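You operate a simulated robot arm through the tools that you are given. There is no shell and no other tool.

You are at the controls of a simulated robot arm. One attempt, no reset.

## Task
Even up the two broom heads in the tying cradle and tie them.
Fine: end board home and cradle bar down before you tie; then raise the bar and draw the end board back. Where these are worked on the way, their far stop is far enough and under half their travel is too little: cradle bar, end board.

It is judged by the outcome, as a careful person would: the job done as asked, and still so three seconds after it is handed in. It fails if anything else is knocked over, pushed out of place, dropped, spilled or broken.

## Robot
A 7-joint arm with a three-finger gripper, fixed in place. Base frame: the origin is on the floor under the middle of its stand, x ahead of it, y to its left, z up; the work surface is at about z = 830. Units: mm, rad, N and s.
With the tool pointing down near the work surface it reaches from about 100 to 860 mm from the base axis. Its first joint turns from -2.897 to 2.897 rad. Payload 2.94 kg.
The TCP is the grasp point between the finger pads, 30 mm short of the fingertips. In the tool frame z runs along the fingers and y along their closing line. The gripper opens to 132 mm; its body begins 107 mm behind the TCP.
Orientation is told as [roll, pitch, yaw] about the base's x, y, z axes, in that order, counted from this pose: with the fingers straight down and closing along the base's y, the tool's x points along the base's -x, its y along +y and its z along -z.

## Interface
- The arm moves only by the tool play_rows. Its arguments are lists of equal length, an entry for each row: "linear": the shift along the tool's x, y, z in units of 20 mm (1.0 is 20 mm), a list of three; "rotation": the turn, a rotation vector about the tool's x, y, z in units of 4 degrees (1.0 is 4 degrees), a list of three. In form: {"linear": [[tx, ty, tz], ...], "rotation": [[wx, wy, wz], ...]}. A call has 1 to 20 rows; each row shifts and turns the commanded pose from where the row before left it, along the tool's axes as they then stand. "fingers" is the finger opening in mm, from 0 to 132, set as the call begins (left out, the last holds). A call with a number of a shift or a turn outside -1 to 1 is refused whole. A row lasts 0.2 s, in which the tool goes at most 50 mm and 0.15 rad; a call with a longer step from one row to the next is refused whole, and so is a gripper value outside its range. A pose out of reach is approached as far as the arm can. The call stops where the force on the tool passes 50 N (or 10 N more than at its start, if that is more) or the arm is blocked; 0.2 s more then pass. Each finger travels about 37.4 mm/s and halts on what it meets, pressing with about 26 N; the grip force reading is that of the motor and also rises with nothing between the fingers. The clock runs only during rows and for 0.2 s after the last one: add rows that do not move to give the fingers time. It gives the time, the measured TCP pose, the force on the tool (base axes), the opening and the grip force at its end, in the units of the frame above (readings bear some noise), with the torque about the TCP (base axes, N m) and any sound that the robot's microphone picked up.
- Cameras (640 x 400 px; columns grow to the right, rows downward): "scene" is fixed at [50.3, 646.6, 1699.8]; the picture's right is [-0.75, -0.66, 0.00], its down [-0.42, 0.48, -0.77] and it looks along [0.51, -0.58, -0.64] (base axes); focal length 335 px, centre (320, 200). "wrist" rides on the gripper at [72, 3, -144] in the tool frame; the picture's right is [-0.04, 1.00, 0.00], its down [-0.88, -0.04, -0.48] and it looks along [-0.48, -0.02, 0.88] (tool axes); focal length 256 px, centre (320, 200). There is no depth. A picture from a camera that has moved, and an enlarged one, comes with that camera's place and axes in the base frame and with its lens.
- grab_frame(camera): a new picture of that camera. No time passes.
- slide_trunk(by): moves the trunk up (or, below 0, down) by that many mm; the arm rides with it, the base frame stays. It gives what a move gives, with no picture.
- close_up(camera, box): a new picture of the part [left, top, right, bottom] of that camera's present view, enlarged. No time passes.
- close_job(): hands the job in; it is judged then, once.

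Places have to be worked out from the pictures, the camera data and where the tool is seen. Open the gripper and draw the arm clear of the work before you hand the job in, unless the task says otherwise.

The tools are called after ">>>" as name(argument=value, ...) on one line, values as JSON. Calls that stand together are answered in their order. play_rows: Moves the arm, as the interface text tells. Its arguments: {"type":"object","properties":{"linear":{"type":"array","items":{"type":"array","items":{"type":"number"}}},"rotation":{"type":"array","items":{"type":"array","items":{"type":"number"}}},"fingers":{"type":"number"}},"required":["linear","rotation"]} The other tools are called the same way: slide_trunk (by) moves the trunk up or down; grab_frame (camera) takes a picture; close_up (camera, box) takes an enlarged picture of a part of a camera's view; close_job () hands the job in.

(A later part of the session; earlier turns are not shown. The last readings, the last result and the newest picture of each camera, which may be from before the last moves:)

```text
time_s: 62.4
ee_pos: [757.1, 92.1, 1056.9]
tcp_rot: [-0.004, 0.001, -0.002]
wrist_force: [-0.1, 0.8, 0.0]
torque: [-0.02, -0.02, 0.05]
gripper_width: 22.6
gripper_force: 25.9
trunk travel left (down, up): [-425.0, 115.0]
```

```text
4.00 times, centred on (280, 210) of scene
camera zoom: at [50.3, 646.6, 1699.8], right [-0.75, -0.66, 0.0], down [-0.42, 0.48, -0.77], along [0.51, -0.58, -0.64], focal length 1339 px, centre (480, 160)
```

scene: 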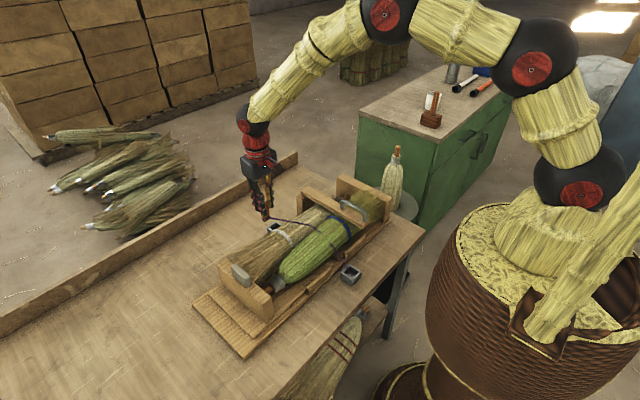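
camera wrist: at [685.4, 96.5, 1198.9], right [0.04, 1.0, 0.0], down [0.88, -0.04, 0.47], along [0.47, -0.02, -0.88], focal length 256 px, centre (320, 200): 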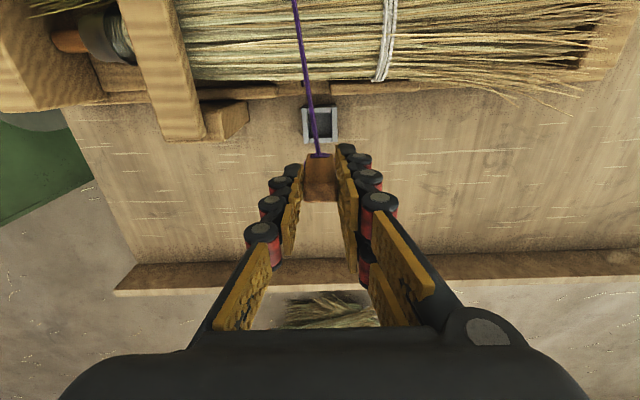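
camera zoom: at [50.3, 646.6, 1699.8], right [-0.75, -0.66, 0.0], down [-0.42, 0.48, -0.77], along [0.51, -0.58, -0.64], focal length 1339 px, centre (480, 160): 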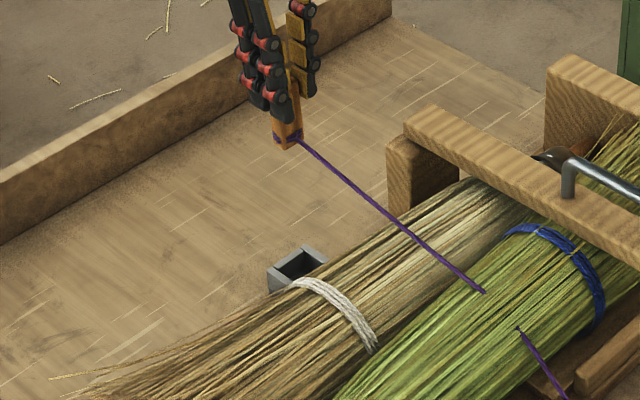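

The socket centre resolves to about (761, 93.5). I'll correct by a few mm and descend to TCP z≈950, then recheck alignment.

>>> play_rows(linear=[[-0.2, 0.07, 0], [0, 0, 0.9], [0, 0, 0.9], [0, 0, 0.9], [0, 0, 0.9], [0, 0, 0.9], [0, 0, 0.8]], rotation=[[0, 0, 0], [0, 0, 0], [0, 0, 0], [0, 0, 0], [0, 0, 0], [0, 0, 0], [0, 0, 0]])

>>> grab_frame(camera="wrist")

>>> close_up(camera="wrist", box=[270, 90, 370, 210])

>>> close_up(camera="scene", box=[230, 160, 330, 260])

```text
time_s: 64.0
ee_pos: [762.5, 91.5, 950.0]
tcp_rot: [-0.004, 0.001, -0.002]
wrist_force: [-0.2, 0.8, 0.1]
torque: [0.01, 0.01, 0.03]
gripper_width: 22.5
gripper_force: 26.6
trunk travel left (down, up): [-425.0, 115.0]
```

```text
taken
camera wrist: at [690.1, 97.2, 1092.8], right [0.04, 1.0, 0.0], down [0.88, -0.04, 0.48], along [0.47, -0.02, -0.88], focal length 256 px, centre (320, 200)
```

wrist: 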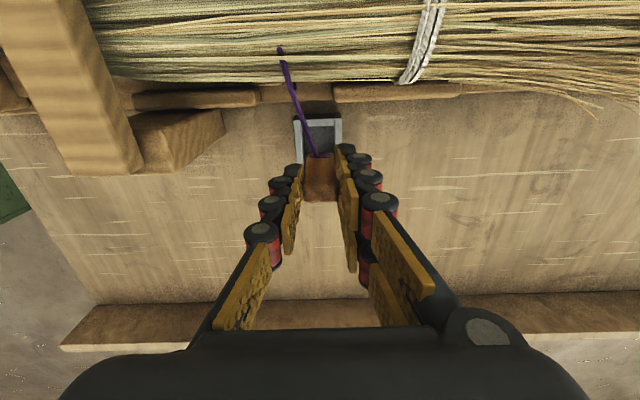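

```text
3.33 times, centred on (320, 150) of wrist
camera zoom: at [690.1, 97.2, 1092.8], right [0.04, 1.0, 0.0], down [0.88, -0.04, 0.48], along [0.47, -0.02, -0.88], focal length 853 px, centre (320, 367)
```

zoom: 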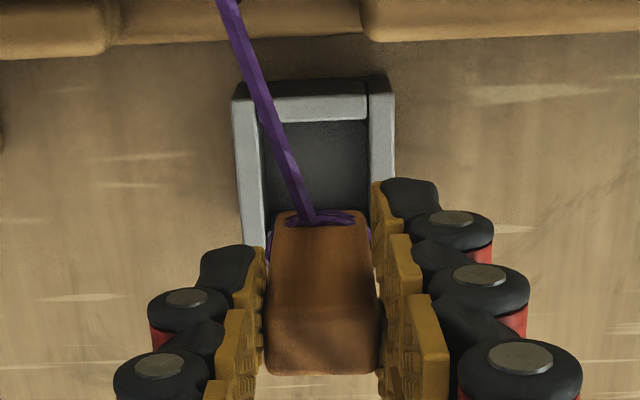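

```text
4.00 times, centred on (280, 210) of scene
camera zoom: at [50.3, 646.6, 1699.8], right [-0.75, -0.66, 0.0], down [-0.42, 0.48, -0.77], along [0.51, -0.58, -0.64], focal length 1339 px, centre (480, 160)
```

zoom: 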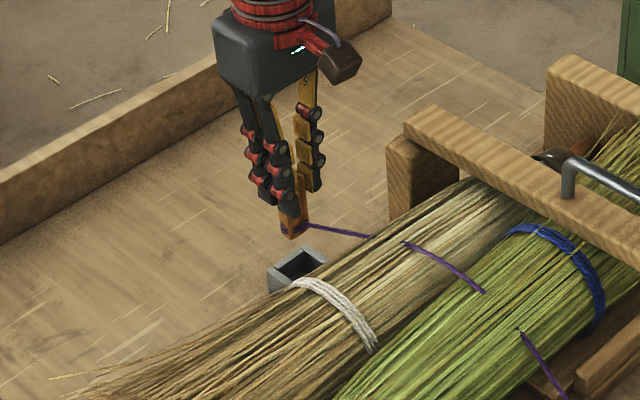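

The peg and socket line up in y within about 1 mm; in x I'm about 3 mm far, so I shift back 3 mm and descend into the socket slowly.

>>> play_rows(linear=[[0.15, 0, 0], [0, 0, 0.6], [0, 0, 0.6], [0, 0, 0.5], [0, 0, 0.4], [0, 0, 0.3], [0, 0, 0.3]], rotation=[[0, 0, 0], [0, 0, 0], [0, 0, 0], [0, 0, 0], [0, 0, 0], [0, 0, 0], [0, 0, 0]])

>>> close_up(camera="wrist", box=[270, 90, 370, 210])

>>> close_up(camera="scene", box=[230, 160, 330, 260])

```text
time_s: 65.6
ee_pos: [759.2, 91.8, 897.2]
tcp_rot: [-0.003, 0.0, 0.0]
wrist_force: [0.1, -0.1, 0.1]
torque: [-0.01, -0.01, -0.05]
gripper_width: 22.5
gripper_force: 26.2
trunk travel left (down, up): [-425.0, 115.0]
```

```text
3.33 times, centred on (320, 150) of wrist
camera zoom: at [686.5, 97.2, 1040.1], right [0.04, 1.0, 0.0], down [0.88, -0.04, 0.48], along [0.48, -0.02, -0.88], focal length 853 px, centre (320, 367)
```

zoom: 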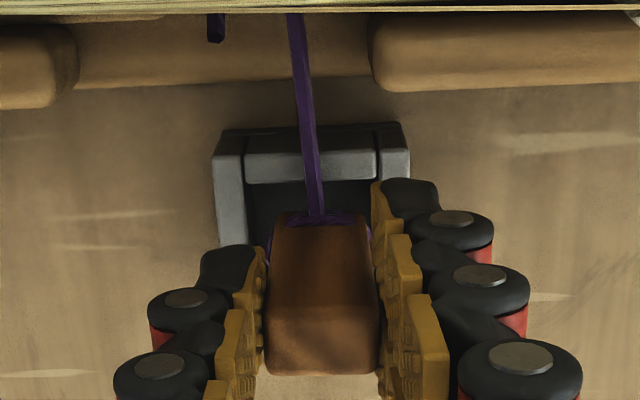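

```text
4.00 times, centred on (280, 210) of scene
camera zoom: at [50.3, 646.6, 1699.8], right [-0.75, -0.66, 0.0], down [-0.42, 0.48, -0.77], along [0.51, -0.58, -0.64], focal length 1339 px, centre (480, 160)
```

zoom: 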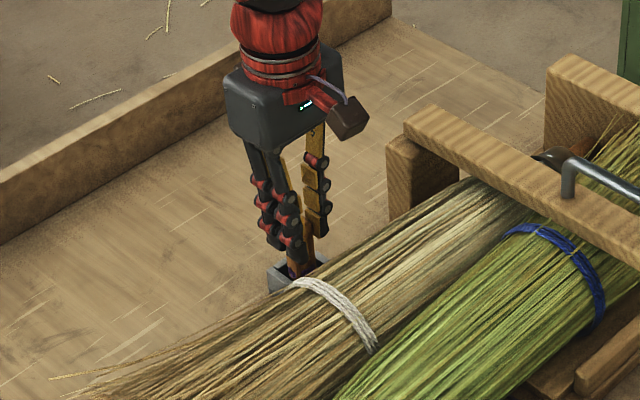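

The peg tip is entering the socket opening with no contact force. Continuing down gently to seat it.

>>> play_rows(linear=[[0, 0, 0.2], [0, 0, 0.2], [0, 0, 0.15], [0, 0, 0.1]], rotation=[[0, 0, 0], [0, 0, 0], [0, 0, 0], [0, 0, 0]])

>>> close_up(camera="wrist", box=[270, 90, 370, 210])

>>> close_up(camera="scene", box=[230, 180, 330, 260])

```text
time_s: 66.6
ee_pos: [759.0, 92.2, 885.5]
tcp_rot: [-0.004, -0.001, 0.0]
wrist_force: [-1.8, 0.0, 12.0]
torque: [-0.02, 0.22, 0.02]
gripper_width: 22.6
gripper_force: 26.0
trunk travel left (down, up): [-425.0, 115.0]
```

```text
3.33 times, centred on (320, 150) of wrist
camera zoom: at [686.2, 97.2, 1028.5], right [0.04, 1.0, 0.0], down [0.88, -0.04, 0.48], along [0.48, -0.02, -0.88], focal length 853 px, centre (320, 367)
```

zoom: 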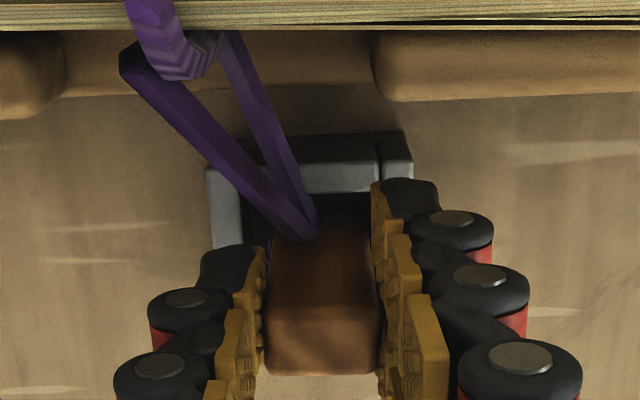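

```text
5.00 times, centred on (280, 220) of scene
camera zoom: at [50.3, 646.6, 1699.8], right [-0.75, -0.66, 0.0], down [-0.42, 0.48, -0.77], along [0.51, -0.58, -0.64], focal length 1674 px, centre (520, 100)
```

zoom: 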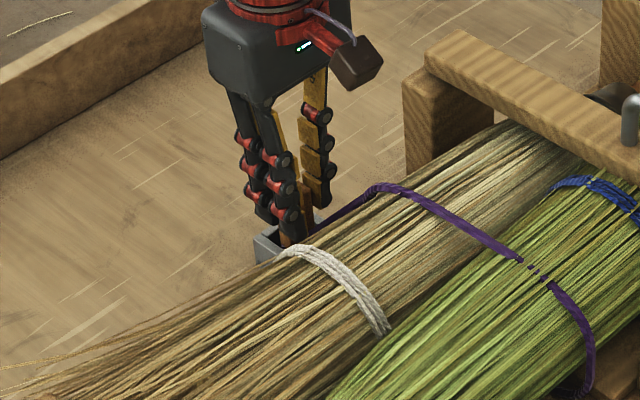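

The cord snapped into a tie around both heads and the peg is seated on the socket floor (12 N). I'll release and rise straight up.

>>> play_rows(linear=[[0, 0, -0.1], [0, 0, 0], [0, 0, 0], [0, 0, 0], [0, 0, 0]], rotation=[[0, 0, 0], [0, 0, 0], [0, 0, 0], [0, 0, 0], [0, 0, 0]], fingers=64)

>>> play_rows(linear=[[0, 0, -0.5], [0, 0, -0.8], [0, 0, -1], [0, 0, -1], [0, 0, -1], [0, 0, -1], [0, 0, -1], [0, 0, -1], [0, 0, -1], [0, 0, -1]], rotation=[[0, 0, 0], [0, 0, 0], [0, 0, 0], [0, 0, 0], [0, 0, 0], [0, 0, 0], [0, 0, 0], [0, 0, 0], [0, 0, 0], [0, 0, 0]])

>>> grab_frame(camera="wrist")

>>> close_up(camera="scene", box=[200, 110, 440, 330])

```text
time_s: 67.8
ee_pos: [758.7, 92.1, 886.0]
tcp_rot: [-0.004, 0.0, 0.0]
wrist_force: [0.2, -0.6, 1.4]
torque: [-0.03, 0.01, 0.01]
gripper_width: 63.8
gripper_force: 0.2
trunk travel left (down, up): [-425.0, 115.0]
```

```text
time_s: 70.0
ee_pos: [757.5, 94.4, 1073.0]
tcp_rot: [-0.003, 0.0, 0.001]
wrist_force: [-0.2, 0.1, -0.2]
torque: [0.03, -0.03, 0.0]
gripper_width: 63.9
gripper_force: 0.1
trunk travel left (down, up): [-425.0, 115.0]
```

```text
taken
camera wrist: at [685.5, 99.1, 1215.7], right [0.04, 1.0, 0.0], down [0.88, -0.04, 0.48], along [0.47, -0.02, -0.88], focal length 256 px, centre (320, 200)
```

wrist: 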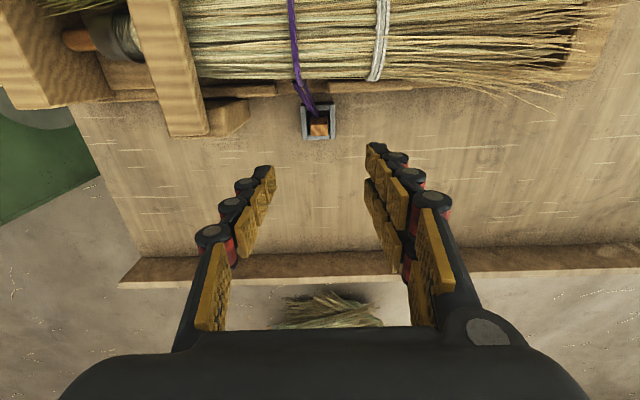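

```text
1.82 times, centred on (320, 220) of scene
camera zoom: at [50.3, 646.6, 1699.8], right [-0.75, -0.66, 0.0], down [-0.42, 0.48, -0.77], along [0.51, -0.58, -0.64], focal length 609 px, centre (320, 164)
```

zoom: 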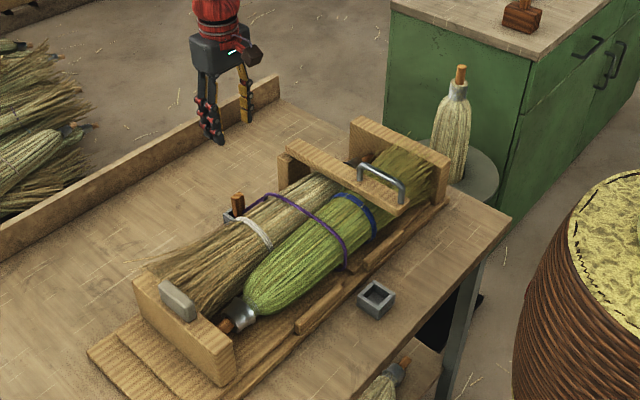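

Peg stands in the far socket and the heads are tied. Now to raise the bar: I'll move above the bar's handle to measure it.

>>> play_rows(linear=[[0.93, -0.55, 0], [0.93, -0.55, 0], [0.93, -0.55, 0], [0.93, -0.55, 0], [0.93, -0.55, 0], [0.93, -0.55, 0], [0.93, -0.55, 0], [0.93, -0.55, 0], [0.93, -0.55, 0], [0.93, -0.55, 0], [0.93, -0.55, 0], [0.93, -0.55, 0], [0.93, -0.55, 0]], rotation=[[0, 0, 0], [0, 0, 0], [0, 0, 0], [0, 0, 0], [0, 0, 0], [0, 0, 0], [0, 0, 0], [0, 0, 0], [0, 0, 0], [0, 0, 0], [0, 0, 0], [0, 0, 0], [0, 0, 0]])

>>> grab_frame(camera="wrist")

>>> close_up(camera="wrist", box=[240, 80, 400, 260])

>>> close_up(camera="scene", box=[280, 110, 400, 230])

```text
time_s: 72.8
ee_pos: [514.8, -49.6, 1072.1]
tcp_rot: [-0.003, 0.0, -0.002]
wrist_force: [-0.3, -0.8, 0.5]
torque: [-0.02, 0.0, 0.02]
gripper_width: 64.0
gripper_force: 0.0
trunk travel left (down, up): [-425.0, 115.0]
```

```text
taken
camera wrist: at [442.2, -43.8, 1214.4], right [0.04, 1.0, 0.0], down [0.88, -0.04, 0.48], along [0.48, -0.02, -0.88], focal length 256 px, centre (320, 200)
```

wrist: 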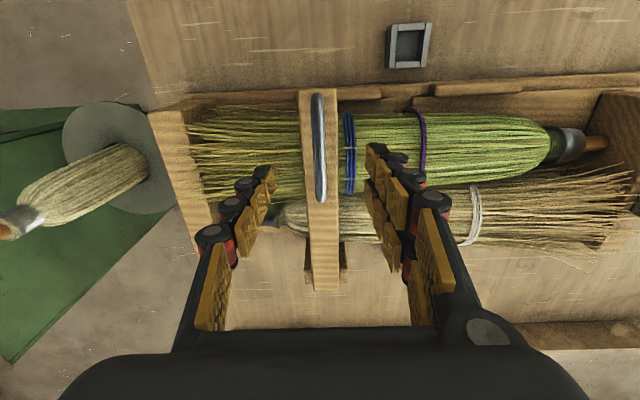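

```text
2.22 times, centred on (320, 170) of wrist
camera zoom: at [442.2, -43.8, 1214.4], right [0.04, 1.0, 0.0], down [0.88, -0.04, 0.48], along [0.48, -0.02, -0.88], focal length 569 px, centre (320, 267)
```

zoom: 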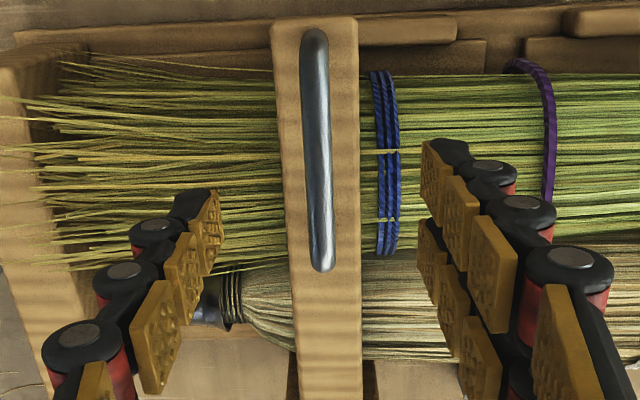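

```text
3.33 times, centred on (340, 170) of scene
camera zoom: at [50.3, 646.6, 1699.8], right [-0.75, -0.66, 0.0], down [-0.42, 0.48, -0.77], along [0.51, -0.58, -0.64], focal length 1116 px, centre (253, 300)
```

zoom: 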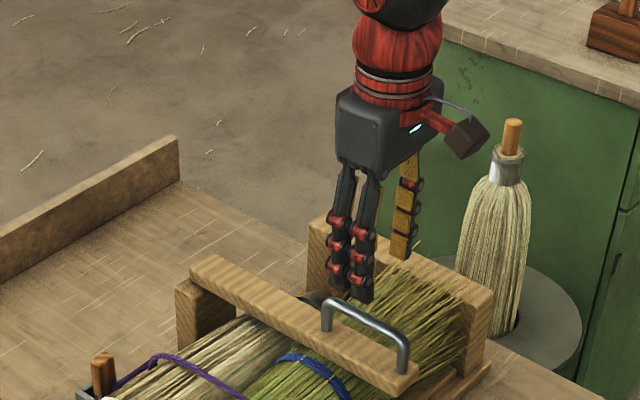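

Handle mid is at about (516, -47.5) with its rod roughly z 970–985. I'll nudge to its centreline and descend to TCP z≈1000, then look again.

>>> play_rows(linear=[[0, 0.08, 0.9], [0, 0, 0.9], [0, 0, 0.9], [0, 0, 0.9]], rotation=[[0, 0, 0], [0, 0, 0], [0, 0, 0], [0, 0, 0]])

>>> grab_frame(camera="wrist")

>>> close_up(camera="scene", box=[300, 130, 400, 230])

```text
time_s: 73.8
ee_pos: [517.0, -46.5, 999.6]
tcp_rot: [-0.002, 0.0, -0.001]
wrist_force: [0.2, 0.5, -0.3]
torque: [-0.01, 0.0, -0.01]
gripper_width: 64.0
gripper_force: 0.1
trunk travel left (down, up): [-425.0, 115.0]
```

```text
taken
camera wrist: at [445.0, -42.5, 1142.9], right [0.04, 1.0, 0.0], down [0.88, -0.04, 0.48], along [0.47, -0.02, -0.88], focal length 256 px, centre (320, 200)
```

wrist: 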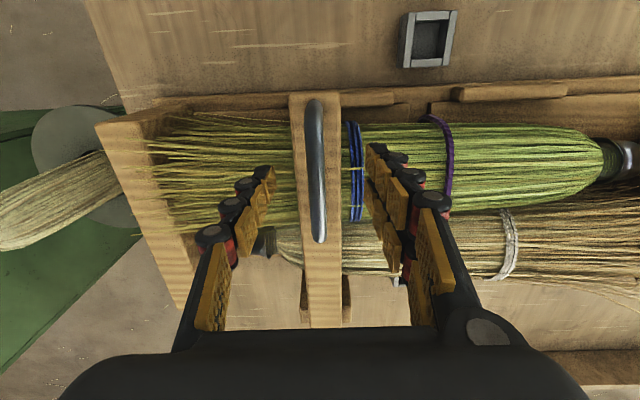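

```text
4.00 times, centred on (350, 180) of scene
camera zoom: at [50.3, 646.6, 1699.8], right [-0.75, -0.66, 0.0], down [-0.42, 0.48, -0.77], along [0.51, -0.58, -0.64], focal length 1339 px, centre (200, 280)
```

zoom: 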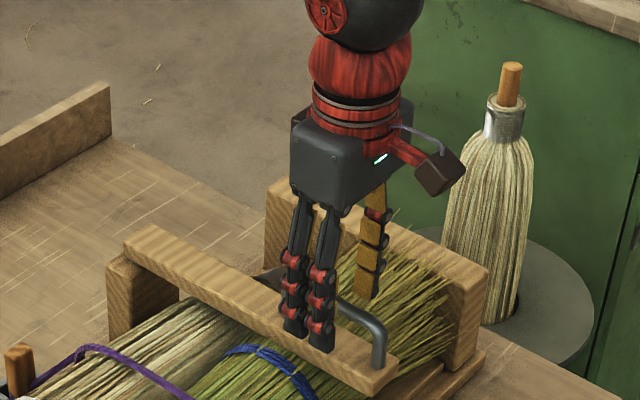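

Descending another 15 mm so the rod sits within the fingertip pads, then closing on it.

>>> play_rows(linear=[[0, 0, 0.35], [0, 0, 0.35], [0, 0, 0]], rotation=[[0, 0, 0], [0, 0, 0], [0, 0, 0]])

>>> play_rows(linear=[[0, 0, 0], [0, 0, 0], [0, 0, 0], [0, 0, 0], [0, 0, 0], [0, 0, 0]], rotation=[[0, 0, 0], [0, 0, 0], [0, 0, 0], [0, 0, 0], [0, 0, 0], [0, 0, 0]], fingers=0)

>>> close_up(camera="wrist", box=[240, 80, 400, 260])

>>> close_up(camera="scene", box=[300, 130, 400, 230])

```text
time_s: 74.6
ee_pos: [516.7, -47.6, 987.1]
tcp_rot: [-0.002, -0.002, 0.0]
wrist_force: [0.3, -0.2, 0.4]
torque: [-0.01, -0.01, 0.02]
gripper_width: 64.1
gripper_force: 0.2
trunk travel left (down, up): [-425.0, 115.0]
```

```text
time_s: 76.0
ee_pos: [517.5, -49.7, 986.9]
tcp_rot: [-0.003, 0.0, -0.002]
wrist_force: [-0.7, -22.2, -4.7]
torque: [-0.16, 0.41, 0.08]
gripper_width: 10.7
gripper_force: 37.5
trunk travel left (down, up): [-425.0, 115.0]
```

```text
2.22 times, centred on (320, 170) of wrist
camera zoom: at [444.5, -44.9, 1129.1], right [0.04, 1.0, 0.0], down [0.88, -0.04, 0.48], along [0.47, -0.02, -0.88], focal length 569 px, centre (320, 267)
```

zoom: 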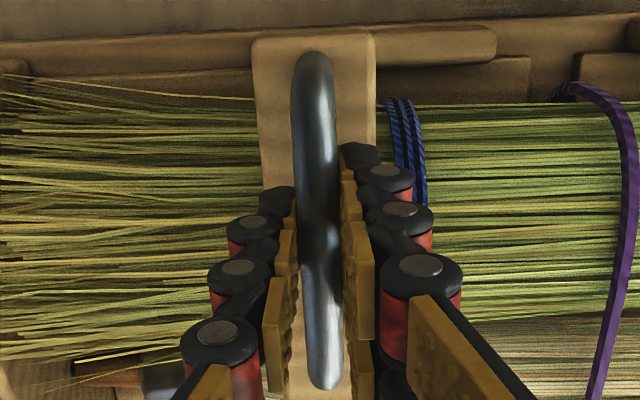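

```text
4.00 times, centred on (350, 180) of scene
camera zoom: at [50.3, 646.6, 1699.8], right [-0.75, -0.66, 0.0], down [-0.42, 0.48, -0.77], along [0.51, -0.58, -0.64], focal length 1339 px, centre (200, 280)
```

zoom: 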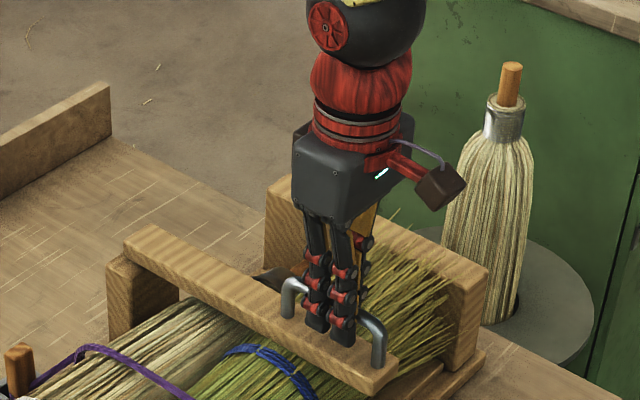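

Handle rod gripped (10.7 mm) with a -22 N sideways load, so I'll ease -y by 3 mm and start lifting the bar along its arc, three small steps first.

>>> play_rows(linear=[[0, -0.15, 0], [-0.22, 0, -0.78], [-0.27, 0, -0.765], [-0.33, 0, -0.74]], rotation=[[0, 0, 0], [0, 0, 0], [0, 0, 0], [0, 0, 0]])

>>> close_up(camera="scene", box=[260, 90, 420, 240])

>>> close_up(camera="wrist", box=[240, 80, 400, 260])

```text
time_s: 77.0
ee_pos: [532.7, -50.6, 1033.3]
tcp_rot: [-0.002, 0.004, -0.001]
wrist_force: [0.4, 12.5, -7.8]
torque: [0.09, 1.06, 0.3]
gripper_width: 10.7
gripper_force: 38.1
trunk travel left (down, up): [-425.0, 115.0]
```

```text
2.67 times, centred on (340, 165) of scene
camera zoom: at [50.3, 646.6, 1699.8], right [-0.75, -0.66, 0.0], down [-0.42, 0.48, -0.77], along [0.51, -0.58, -0.64], focal length 893 px, centre (267, 293)
```

zoom: 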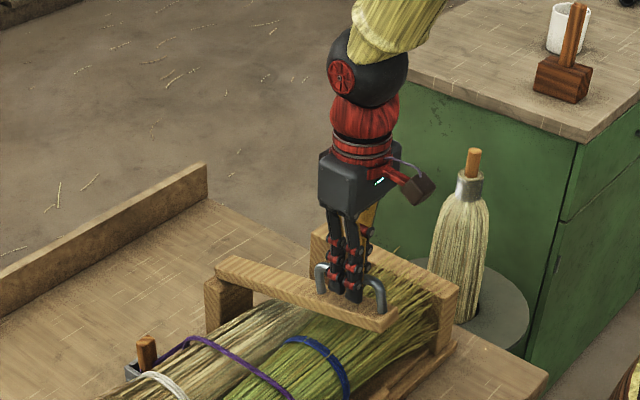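

```text
2.22 times, centred on (320, 170) of wrist
camera zoom: at [460.9, -44.8, 1175.5], right [0.04, 1.0, 0.0], down [0.88, -0.04, 0.47], along [0.47, -0.02, -0.88], focal length 569 px, centre (320, 267)
```

zoom: 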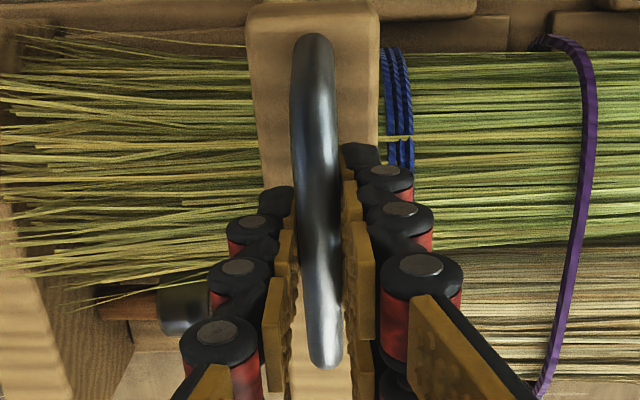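

The bar is rising smoothly with the handle. Continuing along the arc.

>>> play_rows(linear=[[-0.375, 0.06, -0.715], [-0.425, 0, -0.69], [-0.47, 0, -0.66], [-0.52, 0, -0.62], [-0.56, 0, -0.585]], rotation=[[0, 0, 0], [0, 0, 0], [0, 0, 0], [0, 0, 0], [0, 0, 0]])

>>> close_up(camera="scene", box=[260, 60, 420, 230])

>>> grab_frame(camera="wrist")

```text
time_s: 78.2
ee_pos: [581.3, -49.1, 1100.2]
tcp_rot: [-0.004, 0.001, 0.0]
wrist_force: [3.8, 1.2, -13.3]
torque: [0.35, 1.02, 0.55]
gripper_width: 10.7
gripper_force: 37.9
trunk travel left (down, up): [-425.0, 115.0]
```

```text
2.35 times, centred on (340, 145) of scene
camera zoom: at [50.3, 646.6, 1699.8], right [-0.75, -0.66, 0.0], down [-0.42, 0.48, -0.77], along [0.51, -0.58, -0.64], focal length 788 px, centre (273, 329)
```

zoom: 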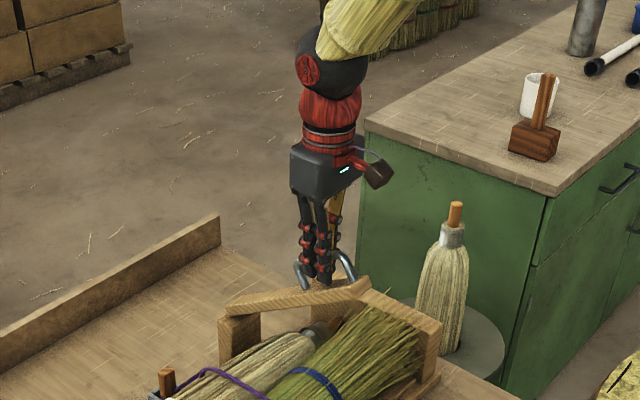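

```text
taken
camera wrist: at [508.9, -44.9, 1241.6], right [0.04, 1.0, 0.0], down [0.88, -0.04, 0.47], along [0.47, -0.02, -0.88], focal length 256 px, centre (320, 200)
```

wrist: 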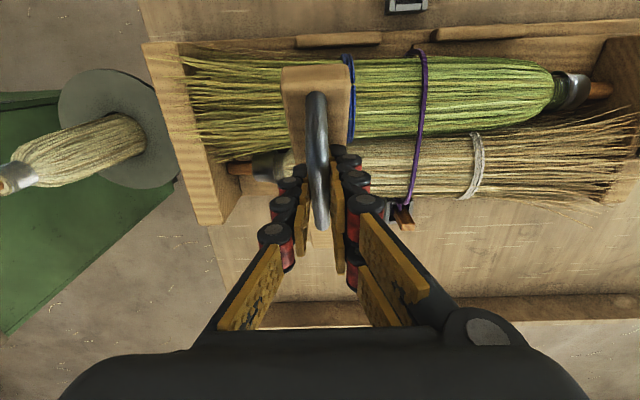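

Half-way up with modest forces. Continuing.

>>> play_rows(linear=[[-0.6, 0, -0.535], [-0.635, 0, -0.495], [-0.665, 0, -0.445], [-0.7, 0, -0.4], [-0.725, 0, -0.345]], rotation=[[0, 0, 0], [0, 0, 0], [0, 0, 0], [0, 0, 0], [0, 0, 0]])

>>> close_up(camera="scene", box=[260, 40, 420, 210])

>>> grab_frame(camera="wrist")

```text
time_s: 79.4
ee_pos: [645.8, -49.6, 1142.9]
tcp_rot: [-0.004, 0.002, 0.0]
wrist_force: [-1.7, -6.6, -13.1]
torque: [0.68, 1.08, 0.45]
gripper_width: 10.7
gripper_force: 38.1
trunk travel left (down, up): [-425.0, 115.0]
```

```text
2.35 times, centred on (340, 125) of scene
camera zoom: at [50.3, 646.6, 1699.8], right [-0.75, -0.66, 0.0], down [-0.42, 0.48, -0.77], along [0.51, -0.58, -0.64], focal length 788 px, centre (273, 376)
```

zoom: 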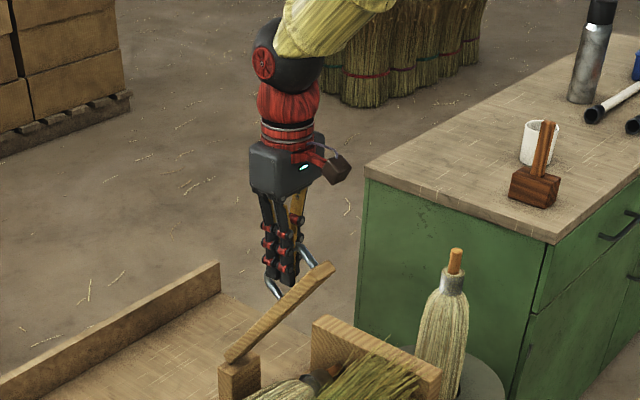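

```text
taken
camera wrist: at [574.3, -44.8, 1285.6], right [0.04, 1.0, 0.0], down [0.88, -0.04, 0.47], along [0.47, -0.02, -0.88], focal length 256 px, centre (320, 200)
```

wrist: 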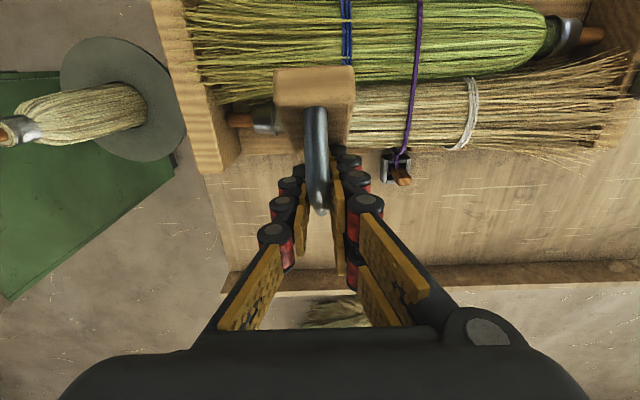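

The bar is at about 50° up, tie and peg staying put. Continuing toward vertical.

>>> play_rows(linear=[[-0.75, -0.03, -0.31], [-0.77, 0, -0.255], [-0.785, 0, -0.2], [-0.795, 0, -0.145], [-0.805, 0, -0.085]], rotation=[[0, 0, 0], [0, 0, 0], [0, 0, 0], [0, 0, 0], [0, 0, 0]])

>>> close_up(camera="scene", box=[240, 40, 400, 210])

>>> grab_frame(camera="wrist")

```text
time_s: 80.6
ee_pos: [724.7, -50.0, 1161.8]
tcp_rot: [-0.002, 0.001, -0.002]
wrist_force: [-2.5, -2.2, -10.5]
torque: [0.98, 1.0, 0.42]
gripper_width: 10.9
gripper_force: 37.8
trunk travel left (down, up): [-425.0, 115.0]
```

```text
2.35 times, centred on (320, 125) of scene
camera zoom: at [50.3, 646.6, 1699.8], right [-0.75, -0.66, 0.0], down [-0.42, 0.48, -0.77], along [0.51, -0.58, -0.64], focal length 788 px, centre (320, 376)
```

zoom: 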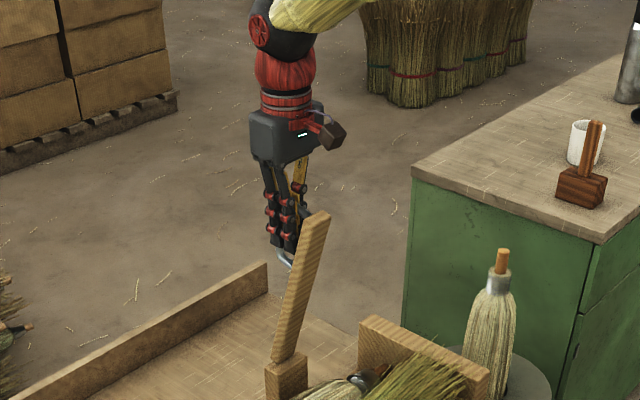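

```text
taken
camera wrist: at [653.5, -44.5, 1304.7], right [0.04, 1.0, 0.0], down [0.88, -0.04, 0.48], along [0.47, -0.02, -0.88], focal length 256 px, centre (320, 200)
```

wrist: 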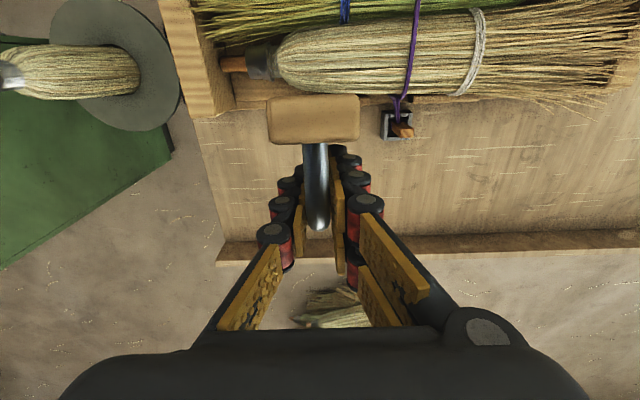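

Near vertical. Continuing past vertical toward the back stop.

>>> play_rows(linear=[[-0.81, 0, -0.035], [-0.81, 0, 0.025], [-0.805, 0, 0.08], [-0.795, 0, 0.135], [-0.79, 0, 0.195]], rotation=[[0, 0, 0], [0, 0, 0], [0, 0, 0], [0, 0, 0], [0, 0, 0]])

>>> close_up(camera="scene", box=[220, 40, 380, 210])

```text
time_s: 81.8
ee_pos: [799.2, -49.5, 1153.3]
tcp_rot: [-0.003, 0.008, -0.002]
wrist_force: [-27.0, 4.0, 2.1]
torque: [2.35, 5.97, 0.14]
gripper_width: 10.1
gripper_force: 36.7
trunk travel left (down, up): [-425.0, 115.0]
```

```text
2.35 times, centred on (300, 125) of scene
camera zoom: at [50.3, 646.6, 1699.8], right [-0.75, -0.66, 0.0], down [-0.42, 0.48, -0.77], along [0.51, -0.58, -0.64], focal length 788 px, centre (367, 376)
```

zoom: 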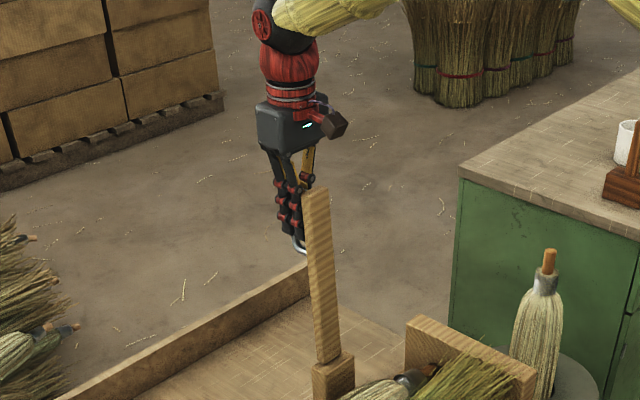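

The bar is at about vertical; the rod has settled into the groove between the paired fingers, so it no longer slips (6 N·m). I'll rotate the tool rigidly with the bar for the last degrees to the back stop.

>>> play_rows(linear=[[-0.3, 0, 0.05], [-0.7, 0, 0.2]], rotation=[[0, 1, 0], [0, 1, 0]])

>>> close_up(camera="scene", box=[220, 40, 380, 210])

>>> grab_frame(camera="wrist")

```text
time_s: 82.4
ee_pos: [824.2, -48.6, 1147.4]
tcp_rot: [-0.003, 0.137, 0.001]
wrist_force: [-2.9, 6.8, -15.4]
torque: [1.96, -0.87, 0.14]
gripper_width: 10.3
gripper_force: 36.3
trunk travel left (down, up): [-425.0, 115.0]
```

```text
2.35 times, centred on (300, 125) of scene
camera zoom: at [50.3, 646.6, 1699.8], right [-0.75, -0.66, 0.0], down [-0.42, 0.48, -0.77], along [0.51, -0.58, -0.64], focal length 788 px, centre (367, 376)
```

zoom: 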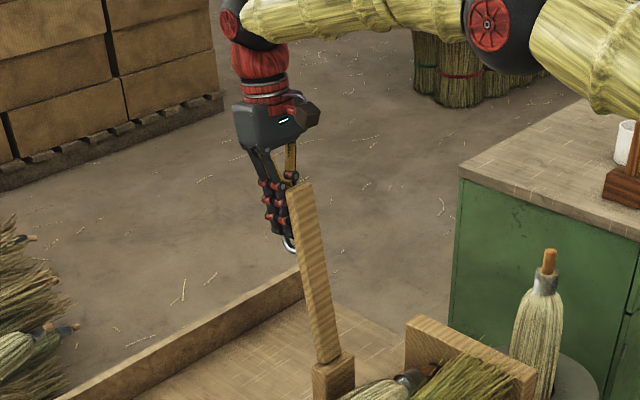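

```text
taken
camera wrist: at [772.8, -43.4, 1298.5], right [0.04, 1.0, -0.01], down [0.94, -0.04, 0.35], along [0.35, -0.02, -0.94], focal length 256 px, centre (320, 200)
```

wrist: 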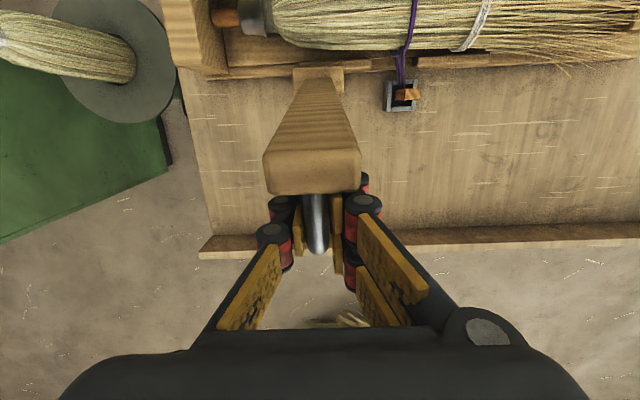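

The bar's lean matches its starting position, so it is back at its stop. I'll open the fingers and rise clear of it.

>>> play_rows(linear=[[0, 0, 0], [0, 0, 0], [0, 0, 0], [0, 0, 0], [0, 0, 0]], rotation=[[0, 0, 0], [0, 0, 0], [0, 0, 0], [0, 0, 0], [0, 0, 0]], fingers=90)

>>> grab_frame(camera="wrist")

>>> close_up(camera="scene", box=[220, 40, 380, 210])

```text
time_s: 83.6
ee_pos: [824.2, -48.8, 1147.9]
tcp_rot: [-0.005, 0.138, -0.002]
wrist_force: [-0.2, -0.3, 0.0]
torque: [0.02, 0.04, 0.0]
gripper_width: 90.4
gripper_force: 0.1
trunk travel left (down, up): [-425.0, 115.0]
```

```text
taken
camera wrist: at [772.0, -44.7, 1299.1], right [0.04, 1.0, -0.01], down [0.94, -0.04, 0.35], along [0.35, -0.02, -0.94], focal length 256 px, centre (320, 200)
```

wrist: 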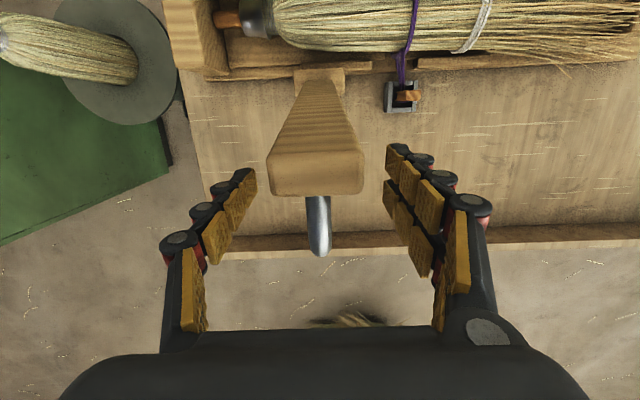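

```text
2.35 times, centred on (300, 125) of scene
camera zoom: at [50.3, 646.6, 1699.8], right [-0.75, -0.66, 0.0], down [-0.42, 0.48, -0.77], along [0.51, -0.58, -0.64], focal length 788 px, centre (367, 376)
```

zoom: 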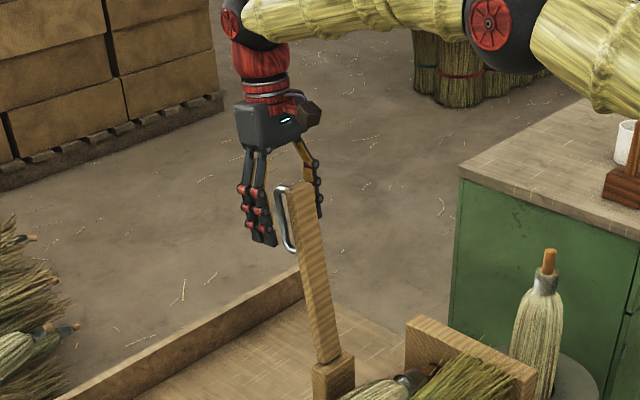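

The bar stays up. Rising clear and straightening the tool, then I'll go toward the end board.

>>> play_rows(linear=[[0.136, 0, -0.95], [0.136, 0, -0.95], [0.136, 0, -0.95], [0.136, 0, -0.95], [0.136, 0, -0.95], [0.136, 0, -0.95], [0.136, 0, -0.95], [0.136, 0, -0.5], [0.5, 0, 0], [0.5, 0, 0]], rotation=[[0, 0, 0], [0, 0, 0], [0, 0, 0], [0, 0, 0], [0, 0, 0], [0, 0, 0], [0, 0, 0], [0, 0, 0], [0, -1, 0], [0, -0.97, 0]])

>>> grab_frame(camera="scene")

```text
time_s: 85.8
ee_pos: [804.3, -50.7, 1295.6]
tcp_rot: [-0.003, 0.001, 0.0]
wrist_force: [0.3, -0.6, 0.4]
torque: [0.0, -0.02, -0.02]
gripper_width: 89.9
gripper_force: 0.1
trunk travel left (down, up): [-425.0, 115.0]
```

```text
taken
```

scene: 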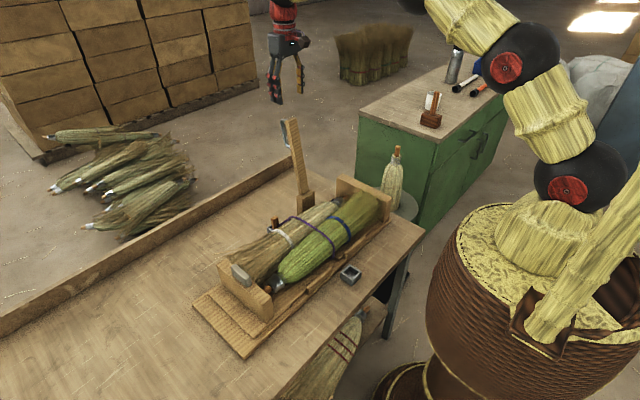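

Bar is up and the tie is in place. Moving over toward the end board's pull, staying high until clear of the bar.

>>> play_rows(linear=[[0.61, 1, 0], [0.61, 1, 0], [0.61, 1, 0], [0.61, 1, 0], [0.61, 1, 0], [0.61, 1, 0], [0.61, 1, 0], [0.61, 1, 0], [0.61, 1, 0.75], [0.61, 1, 0.75], [0.61, 1, 0.75], [0.61, 1, 0.75], [0.61, 1, 0.75], [0.61, 1, 0.75], [0.61, 1, 0.75], [0.61, 1, 0.75], [0.61, 1, 0.75], [0.61, 1, 0.75], [0.61, 1, 0.75], [0.61, 1, 0.75]], rotation=[[0, 0, 0], [0, 0, 0], [0, 0, 0], [0, 0, 0], [0, 0, 0], [0, 0, 0], [0, 0, 0], [0, 0, 0], [0, 0, 0], [0, 0, 0], [0, 0, 0], [0, 0, 0], [0, 0, 0], [0, 0, 0], [0, 0, 0], [0, 0, 0], [0, 0, 0], [0, 0, 0], [0, 0, 0], [0, 0, 0]])

>>> grab_frame(camera="wrist")

>>> close_up(camera="wrist", box=[220, 100, 420, 280])

>>> close_up(camera="scene", box=[180, 200, 320, 360])

```text
time_s: 90.0
ee_pos: [558.3, 351.7, 1115.2]
tcp_rot: [-0.005, 0.004, 0.0]
wrist_force: [0.6, -0.8, 0.5]
torque: [0.0, 0.02, -0.01]
gripper_width: 90.3
gripper_force: 0.1
trunk travel left (down, up): [-425.0, 115.0]
```

```text
taken
camera wrist: at [487.0, 355.9, 1257.4], right [0.04, 1.0, 0.0], down [0.88, -0.04, 0.47], along [0.47, -0.03, -0.88], focal length 256 px, centre (320, 200)
```

wrist: 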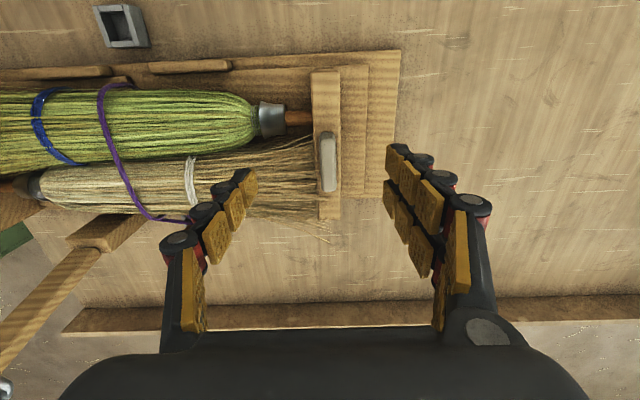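

```text
2.22 times, centred on (320, 190) of wrist
camera zoom: at [487.0, 355.9, 1257.4], right [0.04, 1.0, 0.0], down [0.88, -0.04, 0.47], along [0.47, -0.03, -0.88], focal length 569 px, centre (320, 222)
```

zoom: 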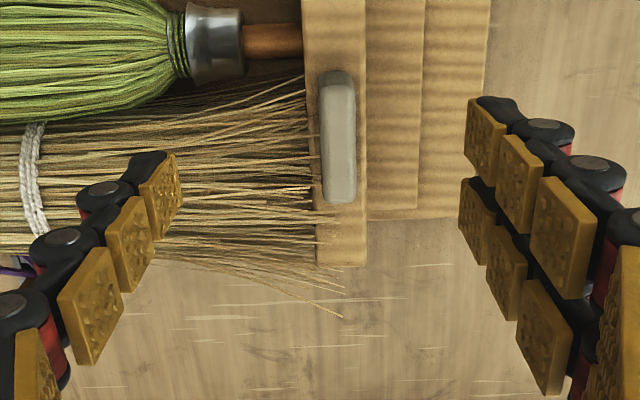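

```text
2.50 times, centred on (250, 280) of scene
camera zoom: at [50.3, 646.6, 1699.8], right [-0.75, -0.66, 0.0], down [-0.42, 0.48, -0.77], along [0.51, -0.58, -0.64], focal length 837 px, centre (495, 0)
```

zoom: 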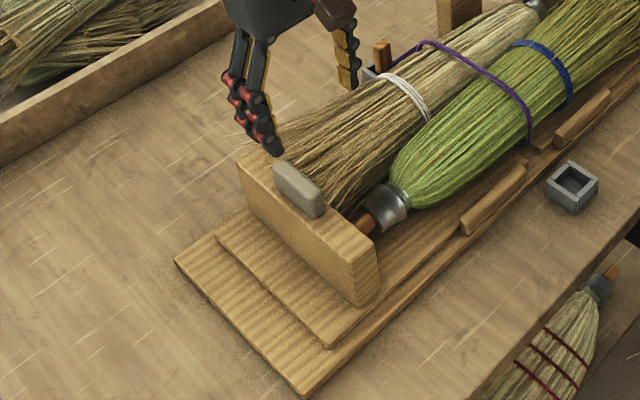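

The pull is at about (602, 360), top z≈955. I'll narrow the fingers to 60 mm, centre over it and lower until the tips are about 15 mm above the board top.

>>> play_rows(linear=[[-0.73, 0.13, 0], [-0.73, 0.13, 0], [-0.74, 0.14, 0], [0, 0, 0.9], [0, 0, 0.9], [0, 0, 0.9], [0, 0, 0.9], [0, 0, 0.9], [0, 0, 0.9]], rotation=[[0, 0, 0], [0, 0, 0], [0, 0, 0], [0, 0, 0], [0, 0, 0], [0, 0, 0], [0, 0, 0], [0, 0, 0], [0, 0, 0]], fingers=60)

>>> grab_frame(camera="wrist")

>>> close_up(camera="scene", box=[180, 200, 320, 340])

```text
time_s: 92.0
ee_pos: [604.9, 358.7, 1005.3]
tcp_rot: [-0.004, 0.002, 0.0]
wrist_force: [0.1, 0.5, -0.8]
torque: [0.01, 0.02, 0.02]
gripper_width: 60.2
gripper_force: 0.1
trunk travel left (down, up): [-425.0, 115.0]
```

```text
taken
camera wrist: at [533.4, 362.7, 1147.4], right [0.04, 1.0, 0.0], down [0.88, -0.04, 0.47], along [0.47, -0.02, -0.88], focal length 256 px, centre (320, 200)
```

wrist: 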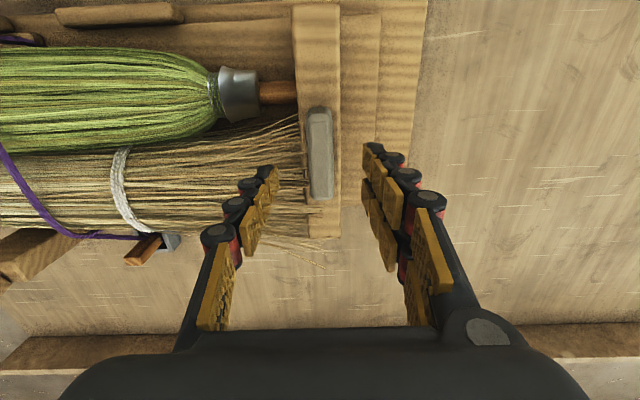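

```text
2.86 times, centred on (250, 270) of scene
camera zoom: at [50.3, 646.6, 1699.8], right [-0.75, -0.66, 0.0], down [-0.42, 0.48, -0.77], along [0.51, -0.58, -0.64], focal length 956 px, centre (520, 0)
```

zoom: 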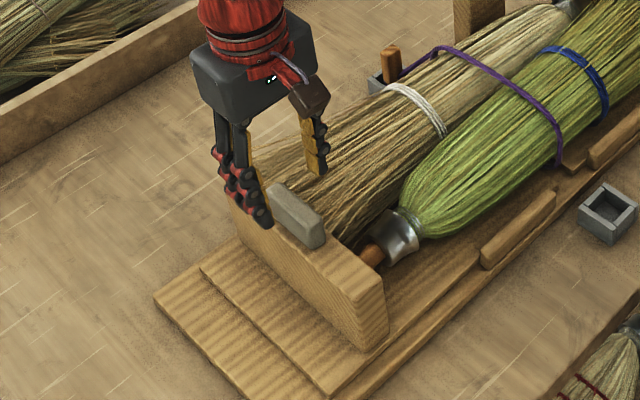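

Pull is centred between the fingers. Descending 40 mm and closing on it.

>>> play_rows(linear=[[0.1, 0.03, 0.7], [0.1, 0.03, 0.7], [0, 0, 0.5]], rotation=[[0, 0, 0], [0, 0, 0], [0, 0, 0]])

>>> close_up(camera="scene", box=[180, 200, 320, 340])

>>> grab_frame(camera="wrist")

```text
time_s: 92.8
ee_pos: [599.1, 358.7, 967.2]
tcp_rot: [-0.006, 0.003, -0.001]
wrist_force: [0.2, 0.3, 0.0]
torque: [0.0, 0.03, 0.01]
gripper_width: 60.0
gripper_force: 0.0
trunk travel left (down, up): [-425.0, 115.0]
```

```text
2.86 times, centred on (250, 270) of scene
camera zoom: at [50.3, 646.6, 1699.8], right [-0.75, -0.66, 0.0], down [-0.42, 0.48, -0.77], along [0.51, -0.58, -0.64], focal length 956 px, centre (520, 0)
```

zoom: 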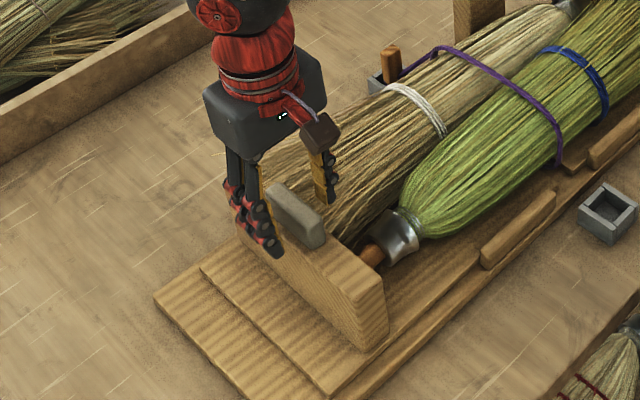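

```text
taken
camera wrist: at [527.1, 364.0, 1109.5], right [0.04, 1.0, 0.0], down [0.88, -0.04, 0.47], along [0.47, -0.02, -0.88], focal length 256 px, centre (320, 200)
```

wrist: 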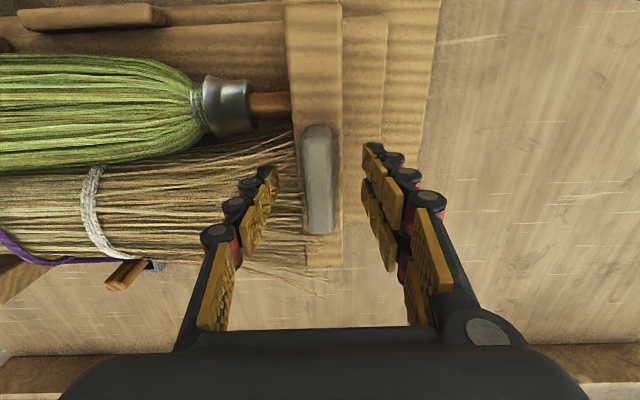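

Fingertips straddle the upper part of the pull. Closing.

>>> play_rows(linear=[[0, 0, 0.15], [0, 0, 0], [0, 0, 0], [0, 0, 0], [0, 0, 0], [0, 0, 0]], rotation=[[0, 0, 0], [0, 0, 0], [0, 0, 0], [0, 0, 0], [0, 0, 0], [0, 0, 0]], fingers=0)

>>> close_up(camera="scene", box=[180, 200, 320, 340])

>>> close_up(camera="wrist", box=[240, 100, 400, 260])

```text
time_s: 94.2
ee_pos: [597.9, 360.0, 965.0]
tcp_rot: [-0.002, 0.002, 0.0]
wrist_force: [-0.1, 1.1, 0.0]
torque: [-0.04, 0.04, 0.08]
gripper_width: 19.5
gripper_force: 44.4
trunk travel left (down, up): [-425.0, 115.0]
```

```text
2.86 times, centred on (250, 270) of scene
camera zoom: at [50.3, 646.6, 1699.8], right [-0.75, -0.66, 0.0], down [-0.42, 0.48, -0.77], along [0.51, -0.58, -0.64], focal length 956 px, centre (520, 0)
```

zoom: 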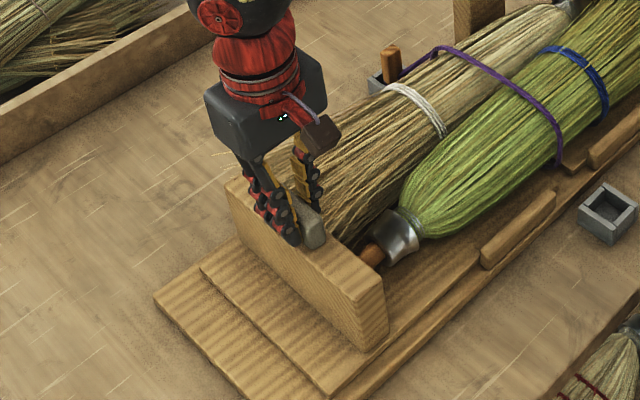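

```text
2.50 times, centred on (320, 180) of wrist
camera zoom: at [527.0, 363.6, 1107.3], right [0.04, 1.0, 0.0], down [0.88, -0.04, 0.47], along [0.47, -0.02, -0.88], focal length 640 px, centre (320, 250)
```

zoom: 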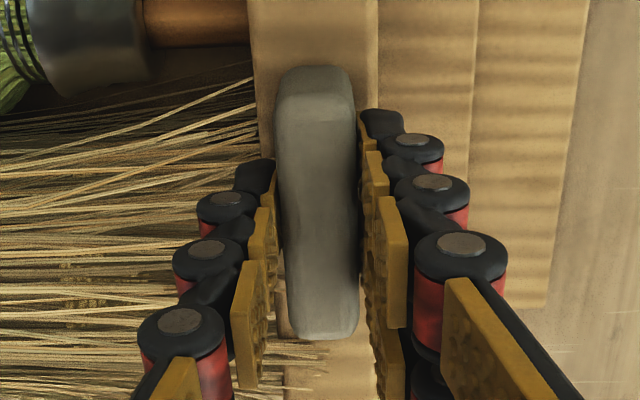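

Pull gripped at 19.5 mm. Drawing the end board back in +y, first 40 mm.

>>> play_rows(linear=[[0, 0.4, 0], [0, 0.5, 0], [0, 0.5, 0], [0, 0.5, 0]], rotation=[[0, 0, 0], [0, 0, 0], [0, 0, 0], [0, 0, 0]])

>>> close_up(camera="scene", box=[160, 180, 340, 360])

```text
time_s: 95.2
ee_pos: [599.4, 398.2, 964.6]
tcp_rot: [-0.003, 0.003, 0.0]
wrist_force: [6.2, -0.1, -0.4]
torque: [0.0, -0.28, 0.02]
gripper_width: 19.4
gripper_force: 44.5
trunk travel left (down, up): [-425.0, 115.0]
```

```text
2.22 times, centred on (250, 270) of scene
camera zoom: at [50.3, 646.6, 1699.8], right [-0.75, -0.66, 0.0], down [-0.42, 0.48, -0.77], along [0.51, -0.58, -0.64], focal length 744 px, centre (476, 44)
```

zoom: 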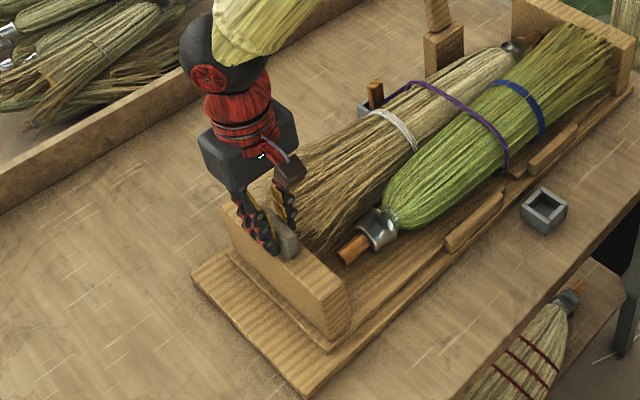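

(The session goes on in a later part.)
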